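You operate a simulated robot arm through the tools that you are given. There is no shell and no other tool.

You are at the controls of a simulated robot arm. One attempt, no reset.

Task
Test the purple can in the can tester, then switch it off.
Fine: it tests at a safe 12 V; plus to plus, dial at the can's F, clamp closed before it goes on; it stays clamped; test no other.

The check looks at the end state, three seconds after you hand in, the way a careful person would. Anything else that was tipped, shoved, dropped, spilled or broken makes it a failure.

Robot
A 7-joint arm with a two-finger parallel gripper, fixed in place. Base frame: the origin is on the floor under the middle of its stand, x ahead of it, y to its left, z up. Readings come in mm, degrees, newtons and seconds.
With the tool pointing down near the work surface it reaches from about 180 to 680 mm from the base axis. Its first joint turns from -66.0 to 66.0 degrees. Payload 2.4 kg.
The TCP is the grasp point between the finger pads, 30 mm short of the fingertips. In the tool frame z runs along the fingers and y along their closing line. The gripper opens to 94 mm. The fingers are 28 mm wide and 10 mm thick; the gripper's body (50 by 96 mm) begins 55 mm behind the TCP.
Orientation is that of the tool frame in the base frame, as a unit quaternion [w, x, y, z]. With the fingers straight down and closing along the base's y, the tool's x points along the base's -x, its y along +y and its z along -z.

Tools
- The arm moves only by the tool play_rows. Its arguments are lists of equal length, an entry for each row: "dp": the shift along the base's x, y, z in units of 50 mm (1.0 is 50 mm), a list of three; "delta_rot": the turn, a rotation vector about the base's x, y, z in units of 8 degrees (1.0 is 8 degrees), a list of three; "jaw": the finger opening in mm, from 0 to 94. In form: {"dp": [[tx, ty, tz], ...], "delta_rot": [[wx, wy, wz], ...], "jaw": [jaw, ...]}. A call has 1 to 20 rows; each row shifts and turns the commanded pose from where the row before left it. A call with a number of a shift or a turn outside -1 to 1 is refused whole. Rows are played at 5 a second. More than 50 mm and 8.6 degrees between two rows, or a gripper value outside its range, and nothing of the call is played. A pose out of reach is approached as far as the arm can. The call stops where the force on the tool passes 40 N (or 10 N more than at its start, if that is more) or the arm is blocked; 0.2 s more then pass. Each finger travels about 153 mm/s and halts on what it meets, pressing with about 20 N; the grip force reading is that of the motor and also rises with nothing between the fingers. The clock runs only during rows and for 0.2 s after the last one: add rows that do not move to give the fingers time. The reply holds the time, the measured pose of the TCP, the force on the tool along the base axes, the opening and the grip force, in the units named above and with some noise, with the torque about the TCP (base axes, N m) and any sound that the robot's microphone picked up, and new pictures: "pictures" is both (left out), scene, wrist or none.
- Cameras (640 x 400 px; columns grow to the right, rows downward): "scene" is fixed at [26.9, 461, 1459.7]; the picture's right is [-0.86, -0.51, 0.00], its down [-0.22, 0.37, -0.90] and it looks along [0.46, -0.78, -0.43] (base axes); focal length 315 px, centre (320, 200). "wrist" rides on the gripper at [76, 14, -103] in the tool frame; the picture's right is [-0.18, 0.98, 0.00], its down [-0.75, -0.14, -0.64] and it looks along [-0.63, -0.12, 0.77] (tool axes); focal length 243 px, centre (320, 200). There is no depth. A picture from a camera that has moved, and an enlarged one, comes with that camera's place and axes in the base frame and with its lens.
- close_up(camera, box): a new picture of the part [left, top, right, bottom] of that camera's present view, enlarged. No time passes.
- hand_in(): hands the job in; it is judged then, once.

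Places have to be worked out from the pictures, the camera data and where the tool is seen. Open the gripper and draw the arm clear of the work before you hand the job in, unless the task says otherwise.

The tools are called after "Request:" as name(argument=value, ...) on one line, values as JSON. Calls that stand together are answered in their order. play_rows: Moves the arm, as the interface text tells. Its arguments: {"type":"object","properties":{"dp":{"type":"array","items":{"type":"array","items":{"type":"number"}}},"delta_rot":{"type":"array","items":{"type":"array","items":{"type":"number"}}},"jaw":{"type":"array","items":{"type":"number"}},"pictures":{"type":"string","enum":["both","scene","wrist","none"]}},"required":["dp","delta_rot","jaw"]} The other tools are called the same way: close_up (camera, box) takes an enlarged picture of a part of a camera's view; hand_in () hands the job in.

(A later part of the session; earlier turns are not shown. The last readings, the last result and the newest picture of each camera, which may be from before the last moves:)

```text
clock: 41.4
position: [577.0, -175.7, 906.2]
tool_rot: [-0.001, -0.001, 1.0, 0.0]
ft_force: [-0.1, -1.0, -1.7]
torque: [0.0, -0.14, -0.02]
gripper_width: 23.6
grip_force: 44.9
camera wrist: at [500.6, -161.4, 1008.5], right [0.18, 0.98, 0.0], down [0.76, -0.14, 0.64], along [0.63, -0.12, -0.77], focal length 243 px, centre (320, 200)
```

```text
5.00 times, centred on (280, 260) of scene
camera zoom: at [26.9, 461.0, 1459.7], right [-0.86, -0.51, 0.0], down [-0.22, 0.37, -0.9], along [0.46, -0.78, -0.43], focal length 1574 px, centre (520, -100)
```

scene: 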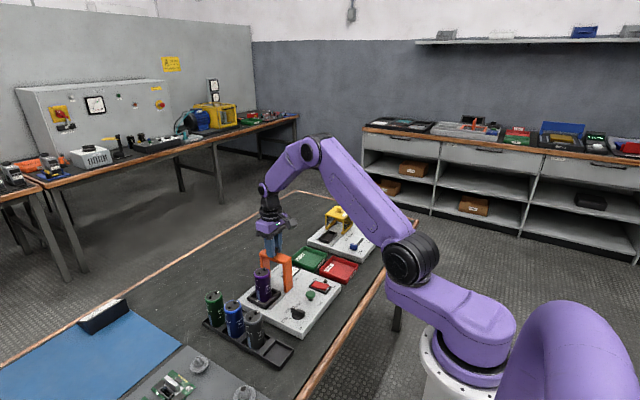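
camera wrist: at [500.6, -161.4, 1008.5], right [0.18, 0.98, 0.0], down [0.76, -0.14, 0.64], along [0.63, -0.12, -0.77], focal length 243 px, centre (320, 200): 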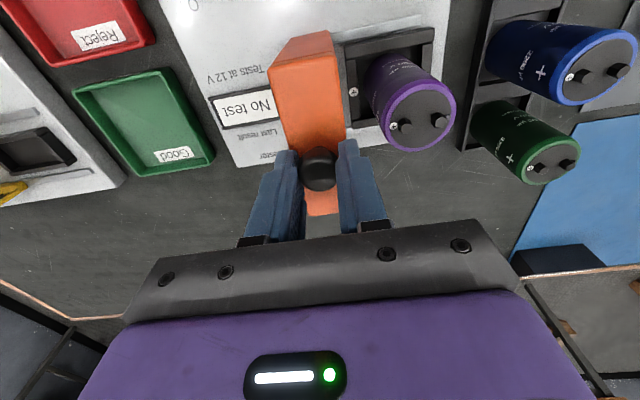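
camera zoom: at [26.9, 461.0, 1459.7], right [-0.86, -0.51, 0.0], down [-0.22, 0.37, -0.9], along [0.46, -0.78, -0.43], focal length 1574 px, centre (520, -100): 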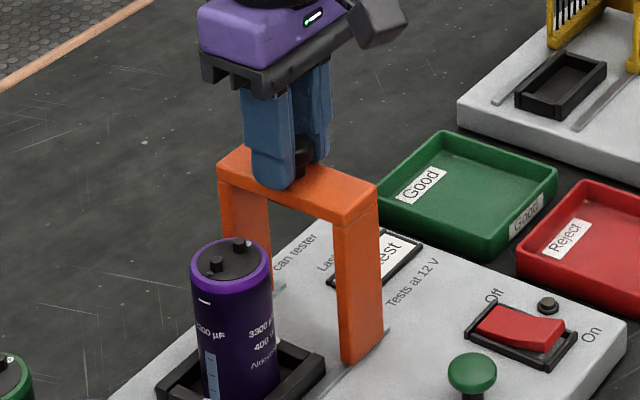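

The knob is gripped (23.6 mm) with no side load. I'll slide the clamp 20 mm toward the can along +y and check the force.

Request:
play_rows(dp=[[0, 0.1, 0], [0, 0.1, 0], [0, 0.1, 0], [0, 0.1, 0], [0, 0, 0]], delta_rot=[[0, 0, 0], [0, 0, 0], [0, 0, 0], [0, 0, 0], [0, 0, 0]], jaw=[18, 18, 18, 18, 18], pictures="both")

Request:
close_up(camera="scene", box=[245, 230, 315, 310])

```text
clock: 42.6
position: [577.9, -155.2, 906.7]
tool_rot: [-0.003, 0.0, 1.0, 0.001]
ft_force: [-2.8, -1.0, -2.2]
torque: [-0.04, -0.54, -0.14]
gripper_width: 23.6
grip_force: 44.7
camera wrist: at [500.7, -140.8, 1008.6], right [0.18, 0.98, 0.0], down [0.76, -0.14, 0.64], along [0.63, -0.12, -0.77], focal length 243 px, centre (320, 200)
```

scene: 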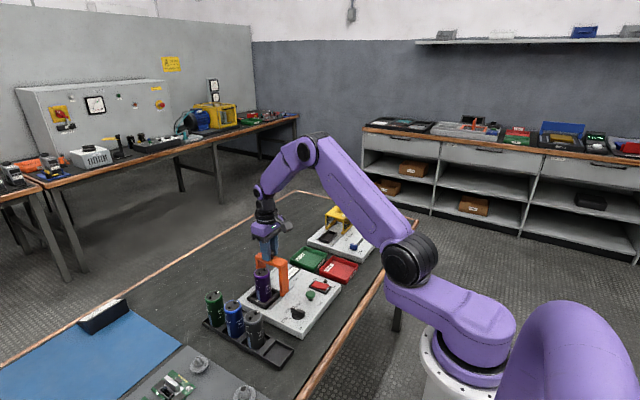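
wrist: 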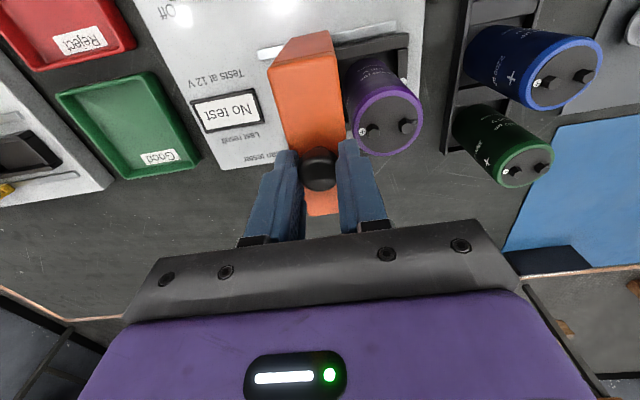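

```text
5.00 times, centred on (280, 270) of scene
camera zoom: at [26.9, 461.0, 1459.7], right [-0.86, -0.51, 0.0], down [-0.22, 0.37, -0.9], along [0.46, -0.78, -0.43], focal length 1574 px, centre (520, -150)
```

zoom: 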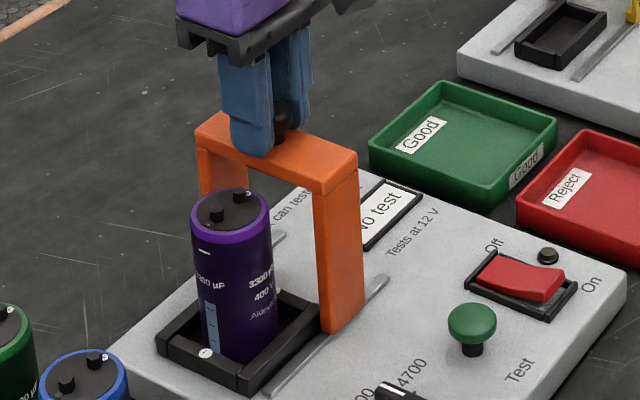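

The clamp slides freely with the tool. Before passing over the can I'll check the clearance between the beam's underside and the can's terminals.

Request:
close_up(camera="scene", box=[262, 248, 302, 288])

Request:
close_up(camera="wrist", box=[260, 20, 440, 170])

```text
10.00 times, centred on (282, 268) of scene
camera zoom: at [26.9, 461.0, 1459.7], right [-0.86, -0.51, 0.0], down [-0.22, 0.37, -0.9], along [0.46, -0.78, -0.43], focal length 3148 px, centre (700, -480)
```

zoom: 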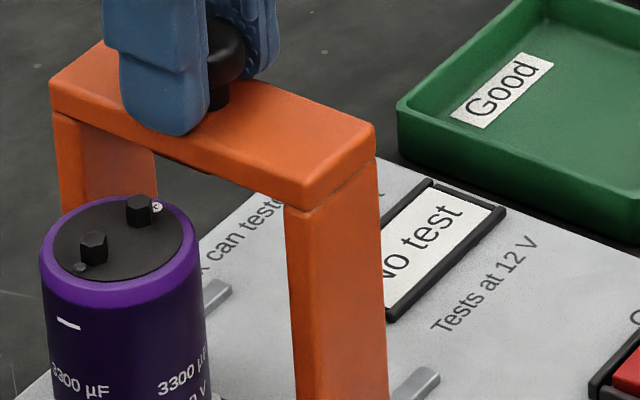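

```text
2.67 times, centred on (350, 95) of wrist
camera zoom: at [500.7, -140.8, 1008.6], right [0.18, 0.98, 0.0], down [0.76, -0.14, 0.64], along [0.63, -0.12, -0.77], focal length 647 px, centre (240, 480)
```

zoom: 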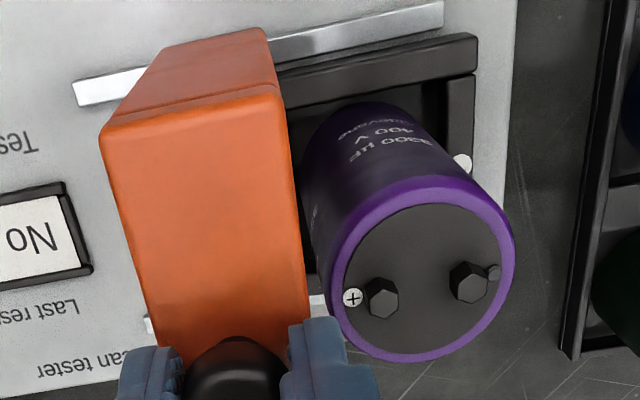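

The beam's underside (z≈862) seems to clear the terminal tops (z≈861) only narrowly. I'll advance 10 mm, still short of the terminals, then go in small steps checking the force.

Request:
play_rows(dp=[[0, 0.1, 0], [0, 0.1, 0], [0, 0, 0]], delta_rot=[[0, 0, 0], [0, 0, 0], [0, 0, 0]], jaw=[18, 18, 18], pictures="none")

Request:
close_up(camera="scene", box=[252, 253, 292, 293])

Request:
close_up(camera="wrist", box=[260, 20, 440, 170])

```text
clock: 43.4
position: [578.1, -145.7, 905.9]
tool_rot: [-0.002, -0.002, 1.0, 0.001]
ft_force: [0.5, -1.4, -3.4]
torque: [0.05, 0.13, -0.11]
gripper_width: 23.5
grip_force: 45.2
```

```text
10.00 times, centred on (272, 273) of scene
camera zoom: at [27.0, 461.0, 1459.7], right [-0.86, -0.51, 0.0], down [-0.22, 0.37, -0.9], along [0.46, -0.78, -0.43], focal length 3148 px, centre (800, -530)
```

zoom: 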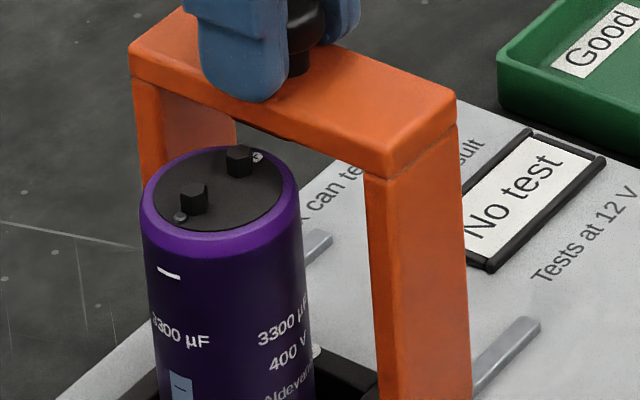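

```text
2.67 times, centred on (350, 95) of wrist
camera zoom: at [500.7, -131.1, 1008.6], right [0.18, 0.98, 0.0], down [0.76, -0.14, 0.64], along [0.63, -0.12, -0.77], focal length 647 px, centre (240, 480)
```

zoom: 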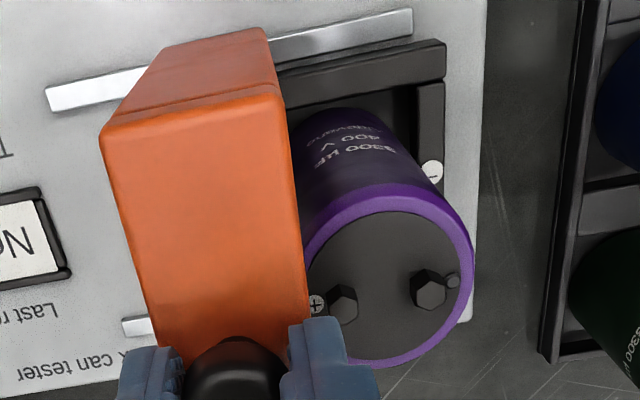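

Request:
close_up(camera="scene", box=[264, 258, 290, 280])

```text
16.00 times, centred on (277, 269) of scene
camera zoom: at [27.0, 461.0, 1459.7], right [-0.86, -0.51, 0.0], down [-0.22, 0.37, -0.9], along [0.46, -0.78, -0.43], focal length 5038 px, centre (1008, -904)
```

zoom: 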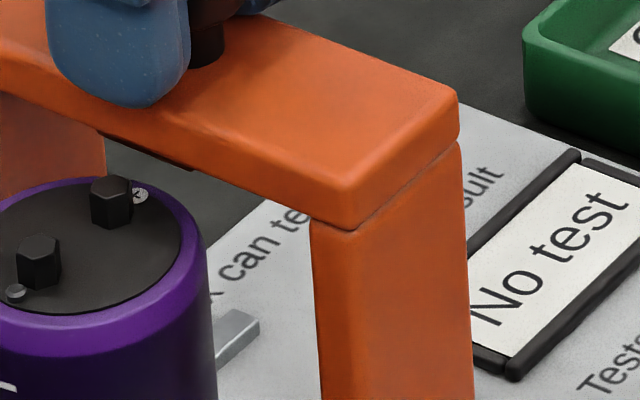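

There's a thin dark pad under the beam. I'll advance 4 mm at a time and read the forces before it passes each terminal.

Request:
play_rows(dp=[[0, 0.04, 0], [0, 0.04, 0], [0, 0, 0]], delta_rot=[[0, 0, 0], [0, 0, 0], [0, 0, 0]], jaw=[18, 18, 18], pictures="none")

Request:
close_up(camera="scene", box=[254, 258, 290, 288])

```text
clock: 44.2
position: [578.1, -142.0, 906.5]
tool_rot: [-0.002, -0.001, 1.0, 0.0]
ft_force: [-1.3, -0.6, -0.6]
torque: [-0.08, 0.29, 0.11]
gripper_width: 23.7
grip_force: 44.8
```

```text
13.33 times, centred on (272, 273) of scene
camera zoom: at [26.9, 461.0, 1459.7], right [-0.86, -0.51, 0.0], down [-0.22, 0.37, -0.9], along [0.46, -0.78, -0.43], focal length 4198 px, centre (960, -773)
```

zoom: 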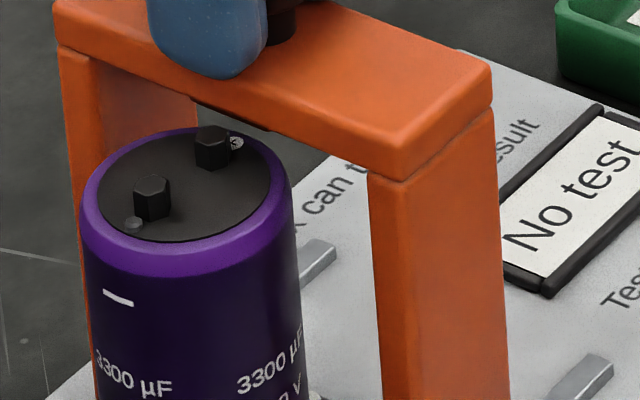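

Request:
play_rows(dp=[[0, 0.04, 0], [0, 0.04, 0], [0, 0.04, 0], [0, 0, 0]], delta_rot=[[0, 0, 0], [0, 0, 0], [0, 0, 0], [0, 0, 0]], jaw=[18, 18, 18, 18], pictures="none")

Request:
close_up(camera="scene", box=[254, 258, 290, 288])

```text
clock: 45.2
position: [577.3, -135.4, 907.6]
tool_rot: [-0.002, 0.001, 1.0, 0.0]
ft_force: [-3.9, -1.2, 5.2]
torque: [-0.01, 0.31, -0.09]
gripper_width: 23.8
grip_force: 45.2
```

```text
13.33 times, centred on (272, 273) of scene
camera zoom: at [26.7, 461.0, 1459.7], right [-0.86, -0.51, 0.0], down [-0.22, 0.37, -0.9], along [0.46, -0.78, -0.43], focal length 4198 px, centre (960, -773)
```

zoom: 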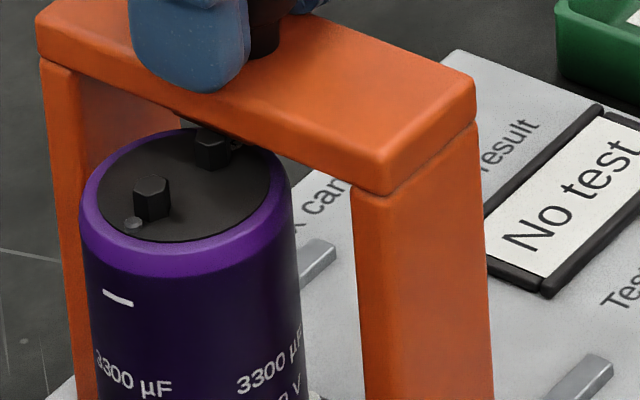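

Side force along the slide stays near 1 N and the can hasn't moved. I'll continue in 6 mm steps.

Request:
play_rows(dp=[[0, 0.04, 0], [0, 0.04, 0], [0, 0.04, 0], [0, 0, 0]], delta_rot=[[0, 0, 0], [0, 0, 0], [0, 0, 0], [0, 0, 0]], jaw=[18, 18, 18, 18], pictures="none")

Request:
close_up(camera="scene", box=[254, 258, 290, 288])

```text
clock: 46.2
position: [577.6, -130.4, 905.7]
tool_rot: [-0.002, -0.002, 1.0, 0.0]
ft_force: [-7.7, -0.8, 7.4]
torque: [0.01, -0.08, -0.12]
gripper_width: 24.0
grip_force: 45.6
```

```text
13.33 times, centred on (272, 273) of scene
camera zoom: at [26.6, 461.0, 1459.7], right [-0.86, -0.51, 0.0], down [-0.22, 0.37, -0.9], along [0.46, -0.78, -0.43], focal length 4198 px, centre (960, -773)
```

zoom: 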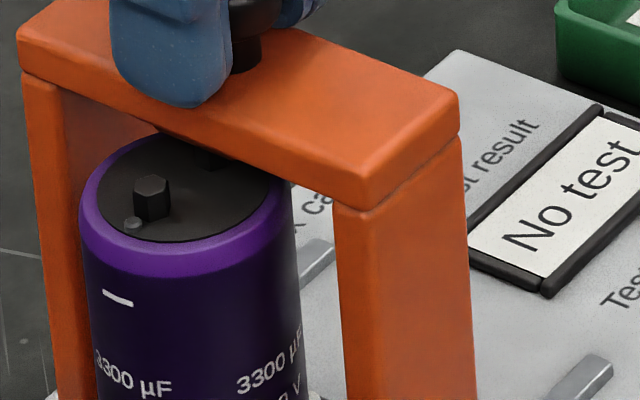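

The beam now covers the "+" terminal, with the can still untouched. Side and vertical forces are building (−8, +7 N), so I'll ease half a millimetre in −x and +z while continuing.

Request:
play_rows(dp=[[-0.01, 0.04, 0.01], [0, 0.04, 0], [0, 0.04, 0], [0, 0, 0]], delta_rot=[[0, 0, 0], [0, 0, 0], [0, 0, 0], [0, 0, 0]], jaw=[18, 18, 18, 18], pictures="none")

Request:
close_up(camera="scene", box=[254, 258, 290, 288])

```text
clock: 47.2
position: [577.4, -123.1, 905.9]
tool_rot: [-0.002, 0.0, 1.0, 0.0]
ft_force: [3.5, -0.7, -5.5]
torque: [-0.01, 0.32, 0.06]
gripper_width: 23.7
grip_force: 45.5
```

```text
13.33 times, centred on (272, 273) of scene
camera zoom: at [27.1, 461.0, 1459.7], right [-0.86, -0.51, 0.0], down [-0.22, 0.37, -0.9], along [0.46, -0.78, -0.43], focal length 4198 px, centre (960, -773)
```

zoom: 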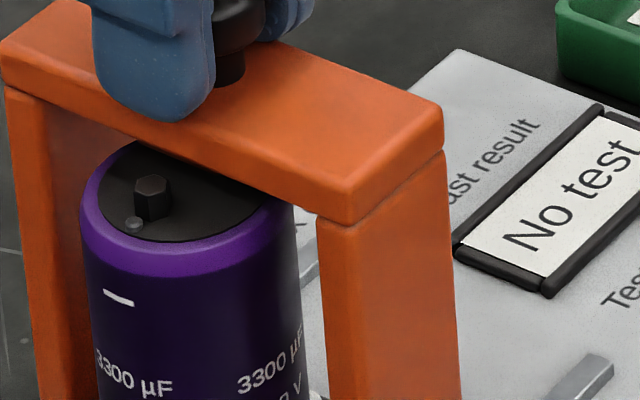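

Request:
play_rows(dp=[[0, 0.04, 0], [0, 0.04, 0], [0, 0.04, 0], [0, 0, 0]], delta_rot=[[0, 0, 0], [0, 0, 0], [0, 0, 0], [0, 0, 0]], jaw=[18, 18, 18, 18], pictures="none")

Request:
close_up(camera="scene", box=[244, 250, 290, 310])

```text
clock: 48.2
position: [577.4, -117.5, 907.3]
tool_rot: [-0.002, 0.001, 1.0, 0.0]
ft_force: [6.5, -0.5, -14.9]
torque: [-0.11, -0.76, 0.01]
gripper_width: 23.7
grip_force: 45.0
```

```text
6.67 times, centred on (267, 280) of scene
camera zoom: at [27.4, 460.9, 1459.7], right [-0.86, -0.51, 0.0], down [-0.22, 0.37, -0.9], along [0.46, -0.78, -0.43], focal length 2099 px, centre (673, -333)
```

zoom: 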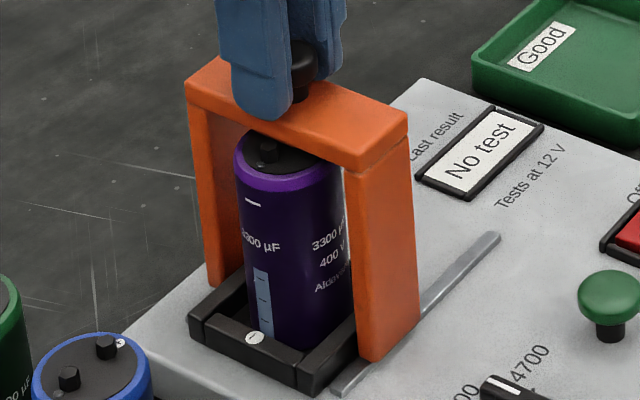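

Vertical force is −15 N, so I'm holding the knob slightly high. I'll ease down half a millimetre and a touch in +x, then slide the remaining distance in small steps toward the stop.

Request:
play_rows(dp=[[0.005, 0, -0.01], [0, 0.04, 0], [0, 0.04, 0], [0, 0, 0]], delta_rot=[[0, 0, 0], [0, 0, 0], [0, 0, 0], [0, 0, 0]], jaw=[18, 18, 18, 18], pictures="none")

```text
clock: 49.2
position: [577.1, -113.2, 905.8]
tool_rot: [-0.001, -0.001, 1.0, 0.0]
ft_force: [6.6, -2.0, -7.3]
torque: [-0.01, -0.26, -0.1]
gripper_width: 23.6
grip_force: 45.1
```

Request:
play_rows(dp=[[0.004, 0.04, -0.004], [0, 0.04, 0], [0, 0, 0]], delta_rot=[[0, 0, 0], [0, 0, 0], [0, 0, 0]], jaw=[18, 18, 18], pictures="none")

Request:
close_up(camera="scene", box=[234, 240, 304, 320])

Request:
close_up(camera="wrist", box=[220, 20, 440, 190])

```text
clock: 50.0
position: [577.6, -111.4, 907.5]
tool_rot: [-0.002, 0.0, 1.0, -0.001]
ft_force: [2.2, -2.4, 5.7]
torque: [0.02, 0.21, 0.01]
gripper_width: 23.6
grip_force: 45.3
```

```text
5.00 times, centred on (269, 280) of scene
camera zoom: at [26.9, 461.0, 1459.7], right [-0.86, -0.51, 0.0], down [-0.22, 0.37, -0.9], along [0.46, -0.78, -0.43], focal length 1574 px, centre (575, -200)
```

zoom: 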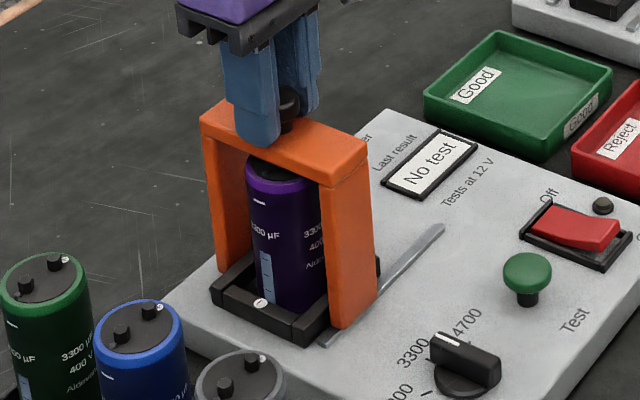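

```text
2.35 times, centred on (330, 105) of wrist
camera zoom: at [500.6, -95.4, 1008.5], right [0.18, 0.98, 0.0], down [0.76, -0.14, 0.64], along [0.63, -0.12, -0.77], focal length 571 px, centre (296, 424)
```

zoom: 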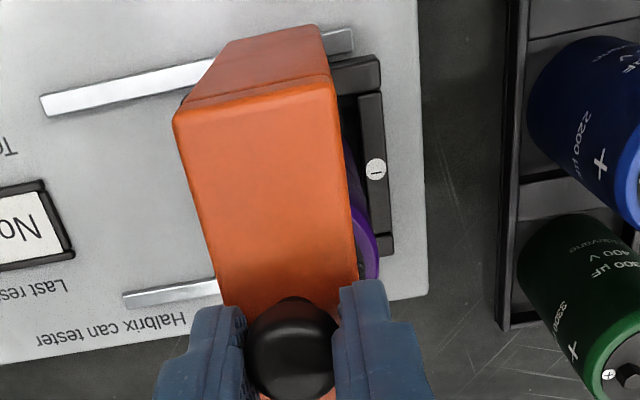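

The beam is now about over the can's centre. I'll nudge a few millimetres farther to find the end stop.

Request:
play_rows(dp=[[0, 0.03, 0], [0, 0.03, 0], [0, 0, 0]], delta_rot=[[0, 0, 0], [0, 0, 0], [0, 0, 0]], jaw=[18, 18, 18], pictures="none")

```text
clock: 50.8
position: [577.4, -110.0, 907.2]
tool_rot: [-0.001, 0.001, 1.0, -0.001]
ft_force: [1.8, -16.3, 8.9]
torque: [-0.29, 0.62, 0.33]
gripper_width: 23.7
grip_force: 45.0
```

The force along y jumped to −16 N at y≈−109, so the clamp is against its closed stop. I'll open the jaws and lift straight up.

Request:
play_rows(dp=[[0, 0, 0], [0, 0, 0], [0, 0, 0], [0, 0, 0.2], [0, 0, 0.5], [0, 0, 0.5], [0, 0, 0]], delta_rot=[[0, 0, 0], [0, 0, 0], [0, 0, 0], [0, 0, 0], [0, 0, 0], [0, 0, 0], [0, 0, 0]], jaw=[30, 45, 54, 54, 54, 54, 54], pictures="both")

Request:
close_up(camera="scene", box=[234, 240, 304, 320])

Request:
close_up(camera="wrist", box=[220, 20, 440, 190])

```text
clock: 52.4
position: [577.3, -107.3, 967.5]
tool_rot: [-0.003, -0.001, 1.0, 0.0]
ft_force: [-0.5, 0.2, 0.0]
torque: [-0.03, 0.06, 0.0]
gripper_width: 54.3
grip_force: 0.1
camera wrist: at [500.6, -92.7, 1069.1], right [0.18, 0.98, 0.0], down [0.76, -0.14, 0.64], along [0.63, -0.12, -0.77], focal length 243 px, centre (320, 200)
```

scene: 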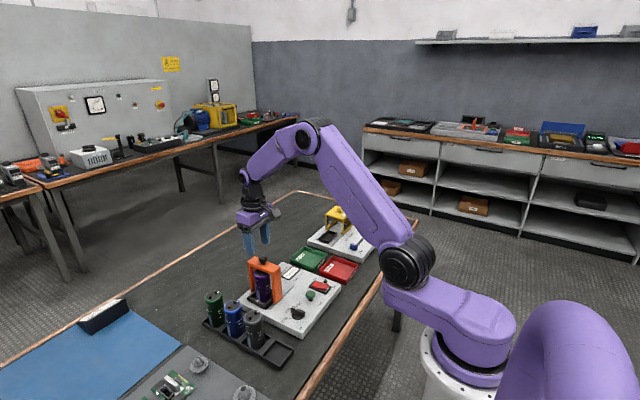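
wrist: 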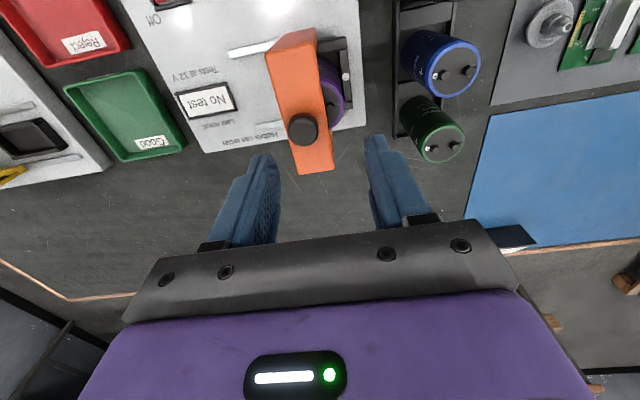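

```text
5.00 times, centred on (269, 280) of scene
camera zoom: at [26.9, 461.0, 1459.7], right [-0.86, -0.51, 0.0], down [-0.22, 0.37, -0.9], along [0.46, -0.78, -0.43], focal length 1574 px, centre (575, -200)
```

zoom: 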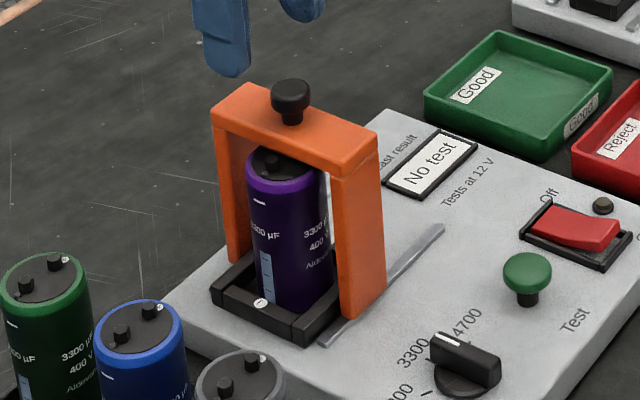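

```text
2.35 times, centred on (330, 105) of wrist
camera zoom: at [500.6, -92.7, 1069.1], right [0.18, 0.98, 0.0], down [0.76, -0.14, 0.64], along [0.63, -0.12, -0.77], focal length 571 px, centre (296, 424)
```

zoom: 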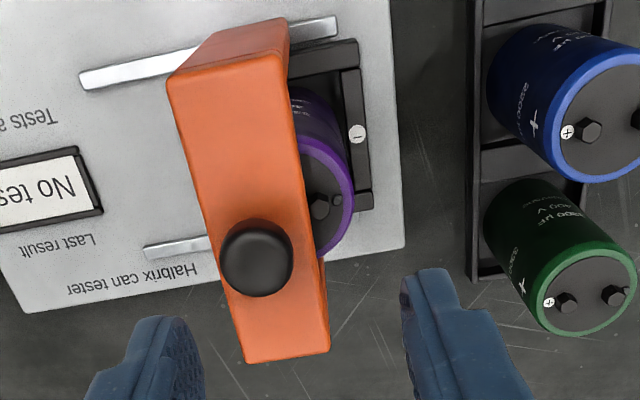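

After release the clamp rebounded about 10 mm; its knob is now near y −119.6, probably bounced by the force I'd stored against the stop. I'll go back and straddle the knob loosely, so I can push it to the stop gently and withdraw without a spring release.

Request:
play_rows(dp=[[0, -0.25, 0], [0, 0, -0.4], [0, 0, -0.4], [0, 0, -0.4], [0, 0, 0], [0, 0, 0], [0, 0, 0]], delta_rot=[[0, 0, 0], [0, 0, 0], [0, 0, 0], [0, 0, 0], [0, 0, 0], [0, 0, 0], [0, 0, 0]], jaw=[50, 50, 50, 50, 40, 34, 34], pictures="both")

Request:
close_up(camera="scene", box=[234, 240, 304, 320])

Request:
close_up(camera="wrist", box=[220, 60, 440, 230])

```text
clock: 54.0
position: [577.0, -120.3, 906.7]
tool_rot: [-0.002, -0.001, 1.0, 0.0]
ft_force: [0.1, 0.8, -0.4]
torque: [-0.03, 0.0, -0.03]
gripper_width: 33.8
grip_force: 0.1
camera wrist: at [500.3, -105.0, 1008.6], right [0.18, 0.98, 0.0], down [0.76, -0.14, 0.64], along [0.63, -0.12, -0.77], focal length 243 px, centre (320, 200)
```

scene: 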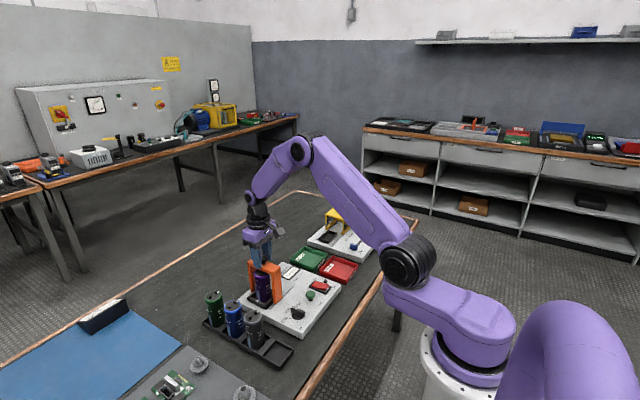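
wrist: 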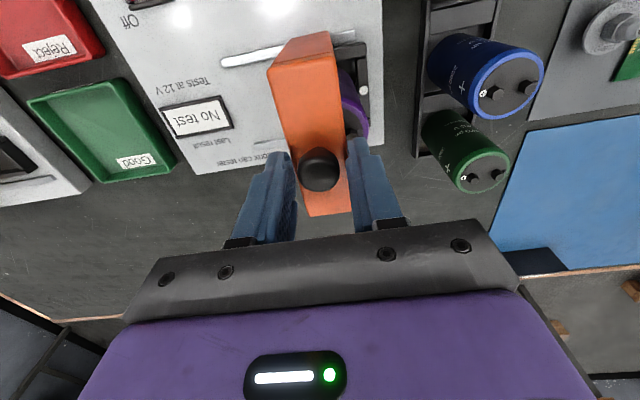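

```text
5.00 times, centred on (269, 280) of scene
camera zoom: at [26.9, 461.0, 1459.7], right [-0.86, -0.51, 0.0], down [-0.22, 0.37, -0.9], along [0.46, -0.78, -0.43], focal length 1574 px, centre (575, -200)
```

zoom: 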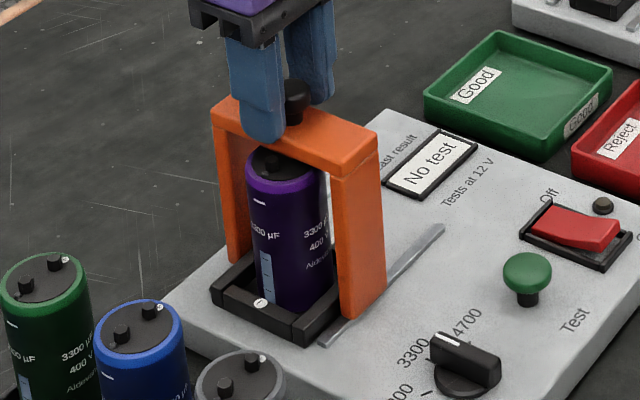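

```text
2.35 times, centred on (330, 145) of wrist
camera zoom: at [500.3, -105.0, 1008.6], right [0.18, 0.98, 0.0], down [0.76, -0.14, 0.64], along [0.63, -0.12, -0.77], focal length 571 px, centre (296, 329)
```

zoom: 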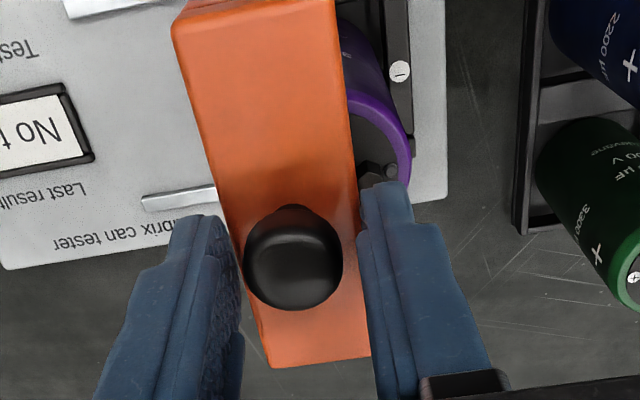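

The knob stands loosely between the fingers (5 mm gaps). I'll push slowly toward +y, about 5 mm/s, and stop short of the stop to read the force.

Request:
play_rows(dp=[[0, 0.04, 0], [0, 0.04, 0], [0, 0.02, 0], [0, 0.02, 0], [0, 0.02, 0], [0, 0.02, 0], [0, 0.02, 0], [0, 0.02, 0], [0, 0.02, 0], [0, 0.02, 0], [0, 0.02, 0], [0, 0, 0]], delta_rot=[[0, 0, 0], [0, 0, 0], [0, 0, 0], [0, 0, 0], [0, 0, 0], [0, 0, 0], [0, 0, 0], [0, 0, 0], [0, 0, 0], [0, 0, 0], [0, 0, 0], [0, 0, 0]], jaw=[34, 34, 34, 34, 34, 34, 34, 34, 34, 34, 34, 34], pictures="none")

Request:
close_up(camera="wrist", box=[220, 60, 440, 230])

```text
clock: 56.6
position: [577.8, -105.2, 906.9]
tool_rot: [-0.002, -0.001, 1.0, 0.0]
ft_force: [-1.8, -2.2, 3.9]
torque: [-0.11, -0.01, -0.1]
gripper_width: 34.9
grip_force: 0.8
```

```text
2.35 times, centred on (330, 145) of wrist
camera zoom: at [500.7, -91.8, 1008.2], right [0.18, 0.98, 0.0], down [0.76, -0.14, 0.64], along [0.63, -0.12, -0.77], focal length 571 px, centre (296, 329)
```

zoom: 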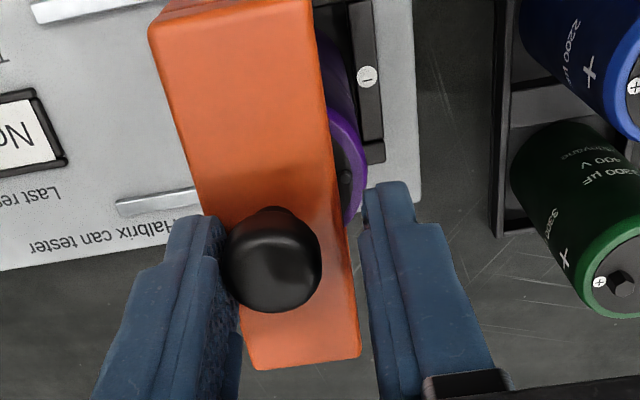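

The knob has been pushed to about y −110.7 at only 2 N. I'll continue in half-millimetre rows until the stop is just felt.

Request:
play_rows(dp=[[0, 0.012, 0], [0, 0.012, 0], [0, 0.012, 0], [0, 0, 0]], delta_rot=[[0, 0, 0], [0, 0, 0], [0, 0, 0], [0, 0, 0]], jaw=[34, 34, 34, 34], pictures="none")

```text
clock: 57.6
position: [577.4, -104.4, 905.7]
tool_rot: [-0.001, -0.001, 1.0, -0.001]
ft_force: [0.5, -1.8, 3.7]
torque: [-0.09, -0.11, -0.02]
gripper_width: 35.0
grip_force: 1.0
```

Request:
play_rows(dp=[[0, 0.01, 0], [0, 0.01, 0], [0, 0, 0]], delta_rot=[[0, 0, 0], [0, 0, 0], [0, 0, 0]], jaw=[34, 34, 34], pictures="none")

```text
clock: 58.4
position: [576.6, -104.3, 907.1]
tool_rot: [-0.002, -0.001, 1.0, 0.0]
ft_force: [2.5, -3.2, 0.8]
torque: [-0.04, -0.08, 0.01]
gripper_width: 36.1
grip_force: 1.9
```

Request:
play_rows(dp=[[0, 0.012, 0], [0, 0.012, 0], [0, 0, 0]], delta_rot=[[0, 0, 0], [0, 0, 0], [0, 0, 0]], jaw=[34, 34, 34], pictures="none")

Request:
close_up(camera="wrist", box=[220, 60, 440, 230])

Request:
close_up(camera="scene", box=[234, 240, 304, 320])

```text
clock: 59.2
position: [577.3, -102.9, 907.6]
tool_rot: [-0.003, 0.002, 1.0, 0.0]
ft_force: [-1.3, -5.5, 0.5]
torque: [-0.1, -0.07, -0.03]
gripper_width: 37.6
grip_force: 3.4
```

```text
2.35 times, centred on (330, 145) of wrist
camera zoom: at [500.4, -88.5, 1008.3], right [0.18, 0.98, 0.0], down [0.76, -0.14, 0.64], along [0.63, -0.12, -0.77], focal length 571 px, centre (296, 329)
```

zoom: 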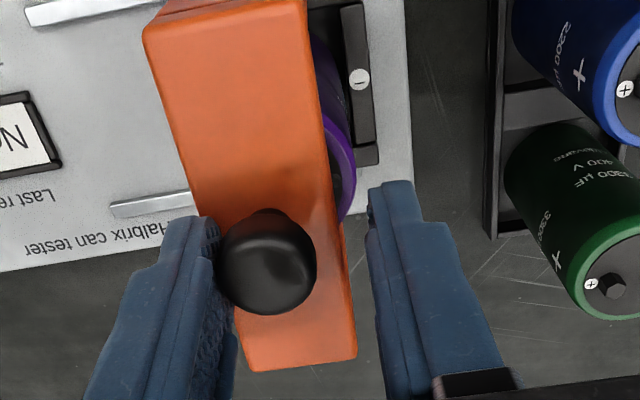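

```text
5.00 times, centred on (269, 280) of scene
camera zoom: at [26.9, 460.9, 1459.7], right [-0.86, -0.51, 0.0], down [-0.22, 0.37, -0.9], along [0.46, -0.78, -0.43], focal length 1574 px, centre (575, -200)
```

zoom: 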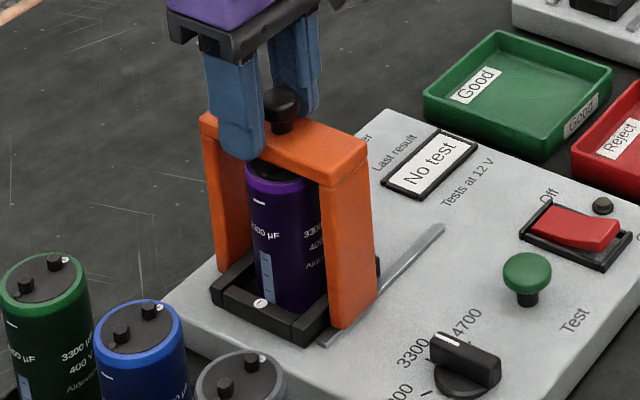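

The clamp is at its stop (knob y≈−109.4, exactly over the bay centre) with only 5.5 N on it. I'll back the finger off slowly and see whether the clamp stays.

Request:
play_rows(dp=[[0, -0.012, 0], [0, -0.012, 0], [0, -0.012, 0], [0, -0.012, 0], [0, -0.012, 0], [0, -0.012, 0], [0, -0.012, 0], [0, -0.012, 0], [0, 0, 0]], delta_rot=[[0, 0, 0], [0, 0, 0], [0, 0, 0], [0, 0, 0], [0, 0, 0], [0, 0, 0], [0, 0, 0], [0, 0, 0], [0, 0, 0]], jaw=[34, 34, 34, 34, 34, 34, 34, 34, 34], pictures="none")

Request:
close_up(camera="wrist", box=[220, 60, 440, 230])

Request:
close_up(camera="scene", box=[234, 240, 304, 320])

```text
clock: 61.2
position: [577.5, -108.3, 905.7]
tool_rot: [-0.001, -0.001, 1.0, 0.0]
ft_force: [0.4, -0.2, -0.6]
torque: [-0.03, 0.02, -0.03]
gripper_width: 34.0
grip_force: 0.0
```

```text
2.35 times, centred on (330, 145) of wrist
camera zoom: at [500.6, -92.6, 1008.4], right [0.18, 0.98, 0.0], down [0.76, -0.14, 0.64], along [0.63, -0.12, -0.77], focal length 571 px, centre (296, 329)
```

zoom: 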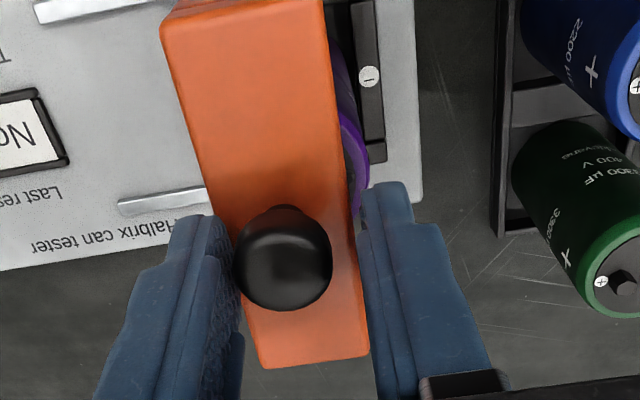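

```text
5.00 times, centred on (269, 280) of scene
camera zoom: at [26.9, 461.0, 1459.7], right [-0.86, -0.51, 0.0], down [-0.22, 0.37, -0.9], along [0.46, -0.78, -0.43], focal length 1574 px, centre (575, -200)
```

zoom: 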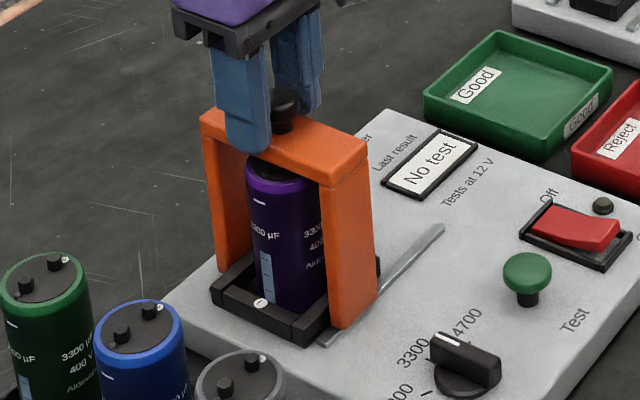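

The clamp stayed at its stop. I'll centre the fingers around the knob without touching it, open a bit wider and lift straight off.

Request:
play_rows(dp=[[0, -0.02, 0], [0, -0.02, 0], [0, 0, 0], [0, 0, 0], [0, 0, 0.2], [0, 0, 0.4], [0, 0, 0.6], [0, 0, 0]], delta_rot=[[0, 0, 0], [0, 0, 0], [0, 0, 0], [0, 0, 0], [0, 0, 0], [0, 0, 0], [0, 0, 0], [0, 0, 0]], jaw=[34, 34, 40, 46, 46, 46, 46, 46], pictures="both")

Request:
close_up(camera="scene", box=[234, 240, 304, 320])

Request:
close_up(camera="wrist", box=[220, 20, 440, 190])

```text
clock: 63.0
position: [576.7, -110.1, 966.2]
tool_rot: [-0.002, -0.001, 1.0, 0.0]
ft_force: [0.1, 0.5, 0.2]
torque: [-0.04, 0.01, -0.03]
gripper_width: 46.0
grip_force: 0.0
camera wrist: at [500.4, -94.6, 1068.4], right [0.18, 0.98, 0.0], down [0.76, -0.14, 0.64], along [0.63, -0.12, -0.77], focal length 243 px, centre (320, 200)
```

scene: 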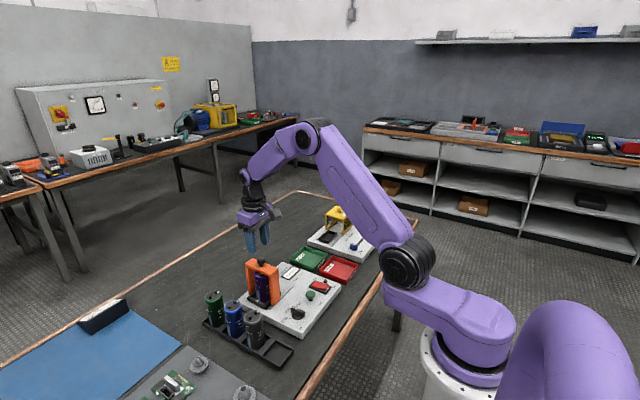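
wrist: 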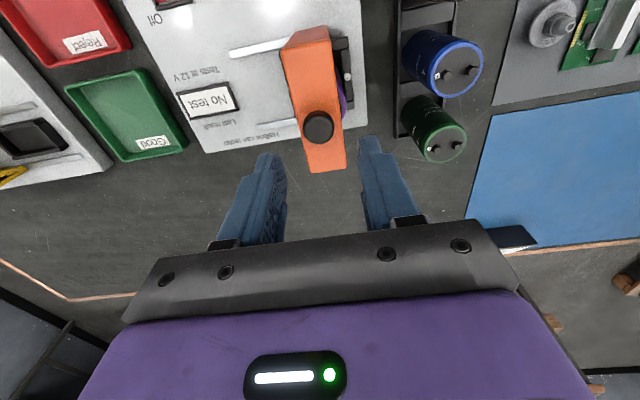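

```text
5.00 times, centred on (269, 280) of scene
camera zoom: at [26.9, 461.0, 1459.7], right [-0.86, -0.51, 0.0], down [-0.22, 0.37, -0.9], along [0.46, -0.78, -0.43], focal length 1574 px, centre (575, -200)
```

zoom: 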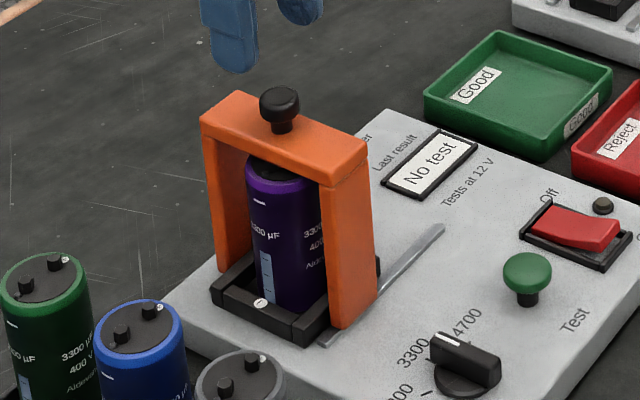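

```text
2.35 times, centred on (330, 105) of wrist
camera zoom: at [500.4, -94.6, 1068.4], right [0.18, 0.98, 0.0], down [0.76, -0.14, 0.64], along [0.63, -0.12, -0.77], focal length 571 px, centre (296, 424)
```

zoom: 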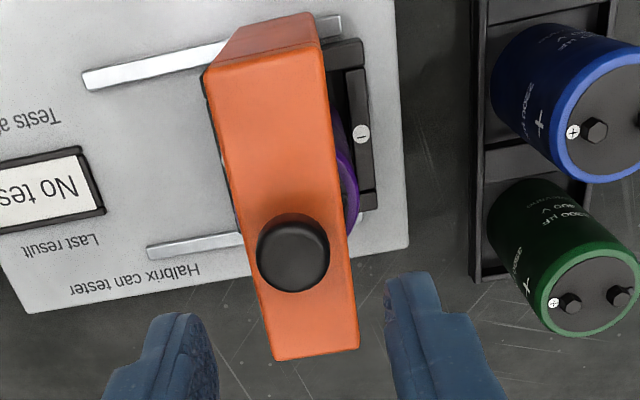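

The clamp stays closed at its stop. Next is the rocker switch; I'll move back toward the near edge and lower to view it and the Test button.

Request:
play_rows(dp=[[-0.87, -0.36, 0], [-0.87, -0.36, 0], [-0.87, -0.36, 0], [-0.87, -0.36, -0.3], [-0.87, -0.36, -0.4], [-0.87, -0.36, -0.5], [0, 0, 0], [0, 0, 0]], delta_rot=[[0, 0, 0], [0, 0, 0], [0, 0, 0], [0, 0, 0], [0, 0, 0], [0, 0, 0], [0, 0, 0], [0, 0, 0]], jaw=[46, 30, 15, 0, 0, 0, 0, 0], pictures="both")

Request:
close_up(camera="wrist", box=[240, 110, 400, 240])

Request:
close_up(camera="scene", box=[295, 270, 345, 310])

```text
refused: row 5 steps farther than a row can; nothing moved
```

```text
3.08 times, centred on (320, 175) of wrist
camera zoom: at [500.4, -94.6, 1068.4], right [0.18, 0.98, 0.0], down [0.76, -0.14, 0.64], along [0.63, -0.12, -0.77], focal length 746 px, centre (320, 277)
```

zoom: 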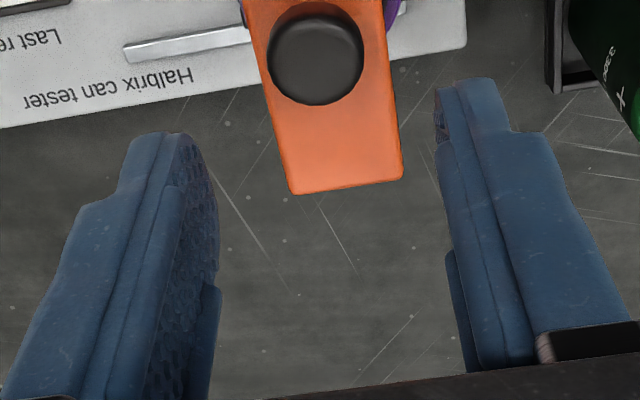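

```text
10.00 times, centred on (320, 290) of scene
camera zoom: at [26.9, 461.0, 1459.7], right [-0.86, -0.51, 0.0], down [-0.22, 0.37, -0.9], along [0.46, -0.78, -0.43], focal length 3148 px, centre (320, -700)
```

zoom: 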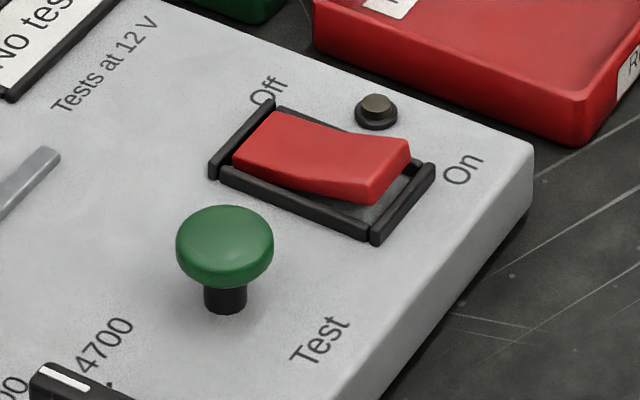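

That call was refused because a row exceeded 50 mm in total, so nothing moved. I'll repeat the move with smaller rows.

Request:
play_rows(dp=[[-0.87, -0.36, 0], [-0.87, -0.36, 0], [-0.87, -0.36, 0], [-0.87, -0.36, 0], [-0.87, -0.36, 0], [-0.87, -0.36, 0], [0, 0, -0.6], [0, 0, -0.6], [0, 0, 0], [0, 0, 0]], delta_rot=[[0, 0, 0], [0, 0, 0], [0, 0, 0], [0, 0, 0], [0, 0, 0], [0, 0, 0], [0, 0, 0], [0, 0, 0], [0, 0, 0], [0, 0, 0]], jaw=[46, 46, 46, 30, 15, 0, 0, 0, 0, 0], pictures="both")

Request:
close_up(camera="wrist", box=[240, 110, 400, 240])

```text
clock: 65.2
position: [315.0, -216.8, 905.3]
tool_rot: [-0.001, -0.001, 1.0, -0.001]
ft_force: [0.0, 0.2, -0.7]
torque: [-0.01, 0.01, 0.0]
gripper_width: 0.0
grip_force: 20.3
camera wrist: at [238.6, -201.9, 1007.6], right [0.18, 0.98, 0.0], down [0.76, -0.14, 0.64], along [0.63, -0.12, -0.77], focal length 243 px, centre (320, 200)
```

scene: 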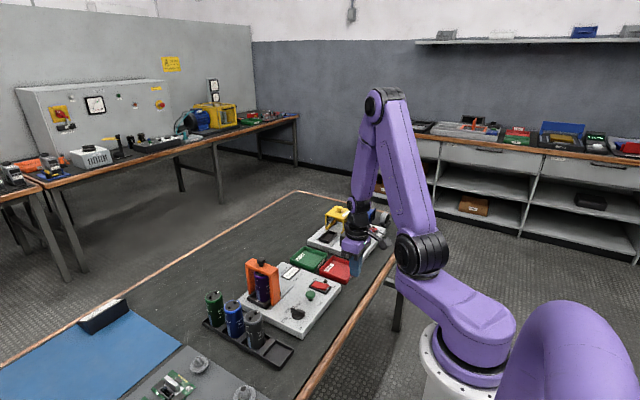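
wrist: 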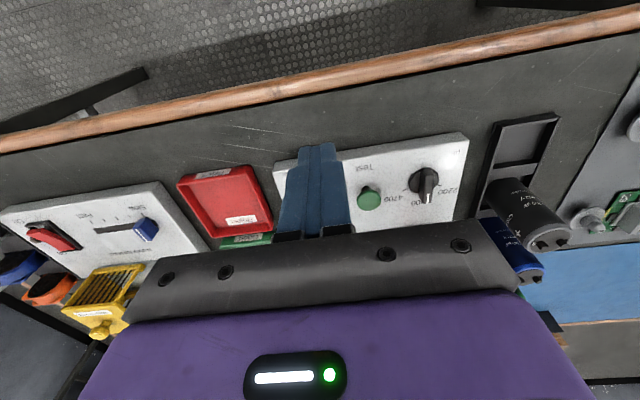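

```text
3.08 times, centred on (320, 175) of wrist
camera zoom: at [238.6, -201.9, 1007.6], right [0.18, 0.98, 0.0], down [0.76, -0.14, 0.64], along [0.63, -0.12, -0.77], focal length 746 px, centre (320, 277)
```

zoom: 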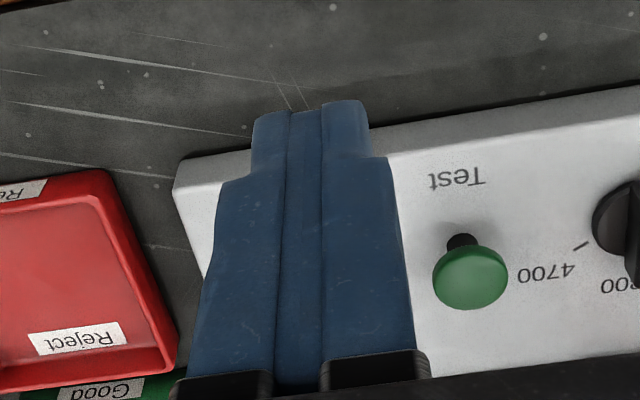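

The closed fingers hide the switch in this view. I'll shift 70 mm to +y so the switch and button are visible beside them.

Request:
play_rows(dp=[[0.2, 0.7, 0], [0.2, 0.7, 0], [0, 0, 0], [0, 0, 0]], delta_rot=[[0, 0, 0], [0, 0, 0], [0, 0, 0], [0, 0, 0]], jaw=[0, 0, 0, 0], pictures="wrist")

Request:
close_up(camera="wrist", box=[170, 110, 310, 230])

Request:
close_up(camera="scene", box=[295, 270, 345, 310])

```text
clock: 66.2
position: [335.0, -146.8, 905.1]
tool_rot: [-0.002, -0.001, 1.0, 0.0]
ft_force: [-0.2, 0.3, 0.5]
torque: [-0.02, -0.01, 0.01]
gripper_width: 0.0
grip_force: 20.2
camera wrist: at [258.9, -131.9, 1006.8], right [0.18, 0.98, 0.0], down [0.76, -0.14, 0.64], along [0.63, -0.12, -0.77], focal length 243 px, centre (320, 200)
```

wrist: 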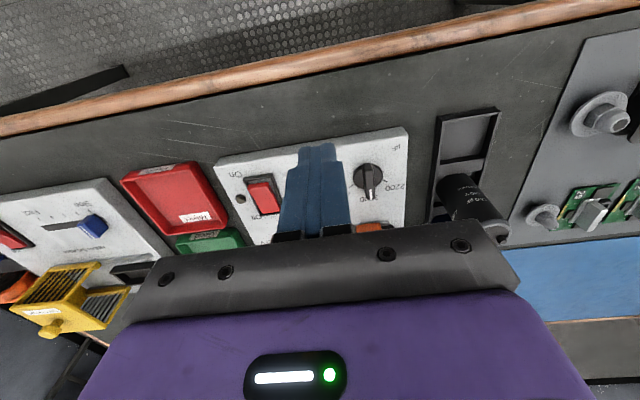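

```text
3.33 times, centred on (240, 170) of wrist
camera zoom: at [258.9, -131.9, 1006.8], right [0.18, 0.98, 0.0], down [0.76, -0.14, 0.64], along [0.63, -0.12, -0.77], focal length 809 px, centre (587, 300)
```

zoom: 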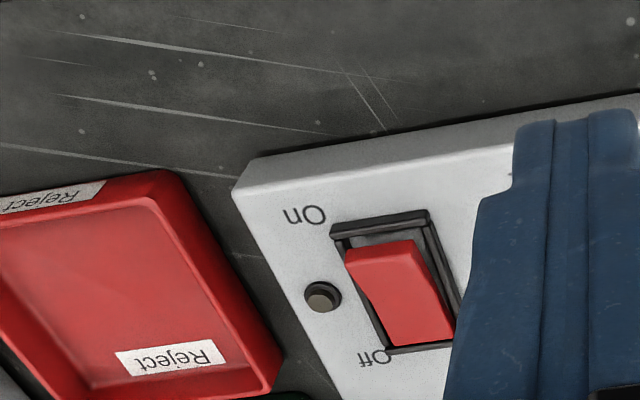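

```text
10.00 times, centred on (320, 290) of scene
camera zoom: at [26.9, 461.0, 1459.7], right [-0.86, -0.51, 0.0], down [-0.22, 0.37, -0.9], along [0.46, -0.78, -0.43], focal length 3148 px, centre (320, -700)
```

zoom: 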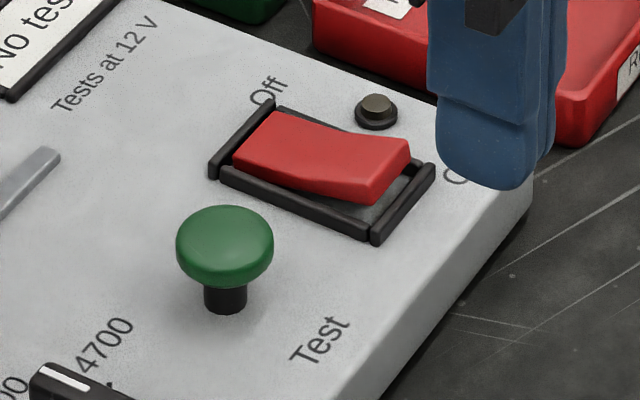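

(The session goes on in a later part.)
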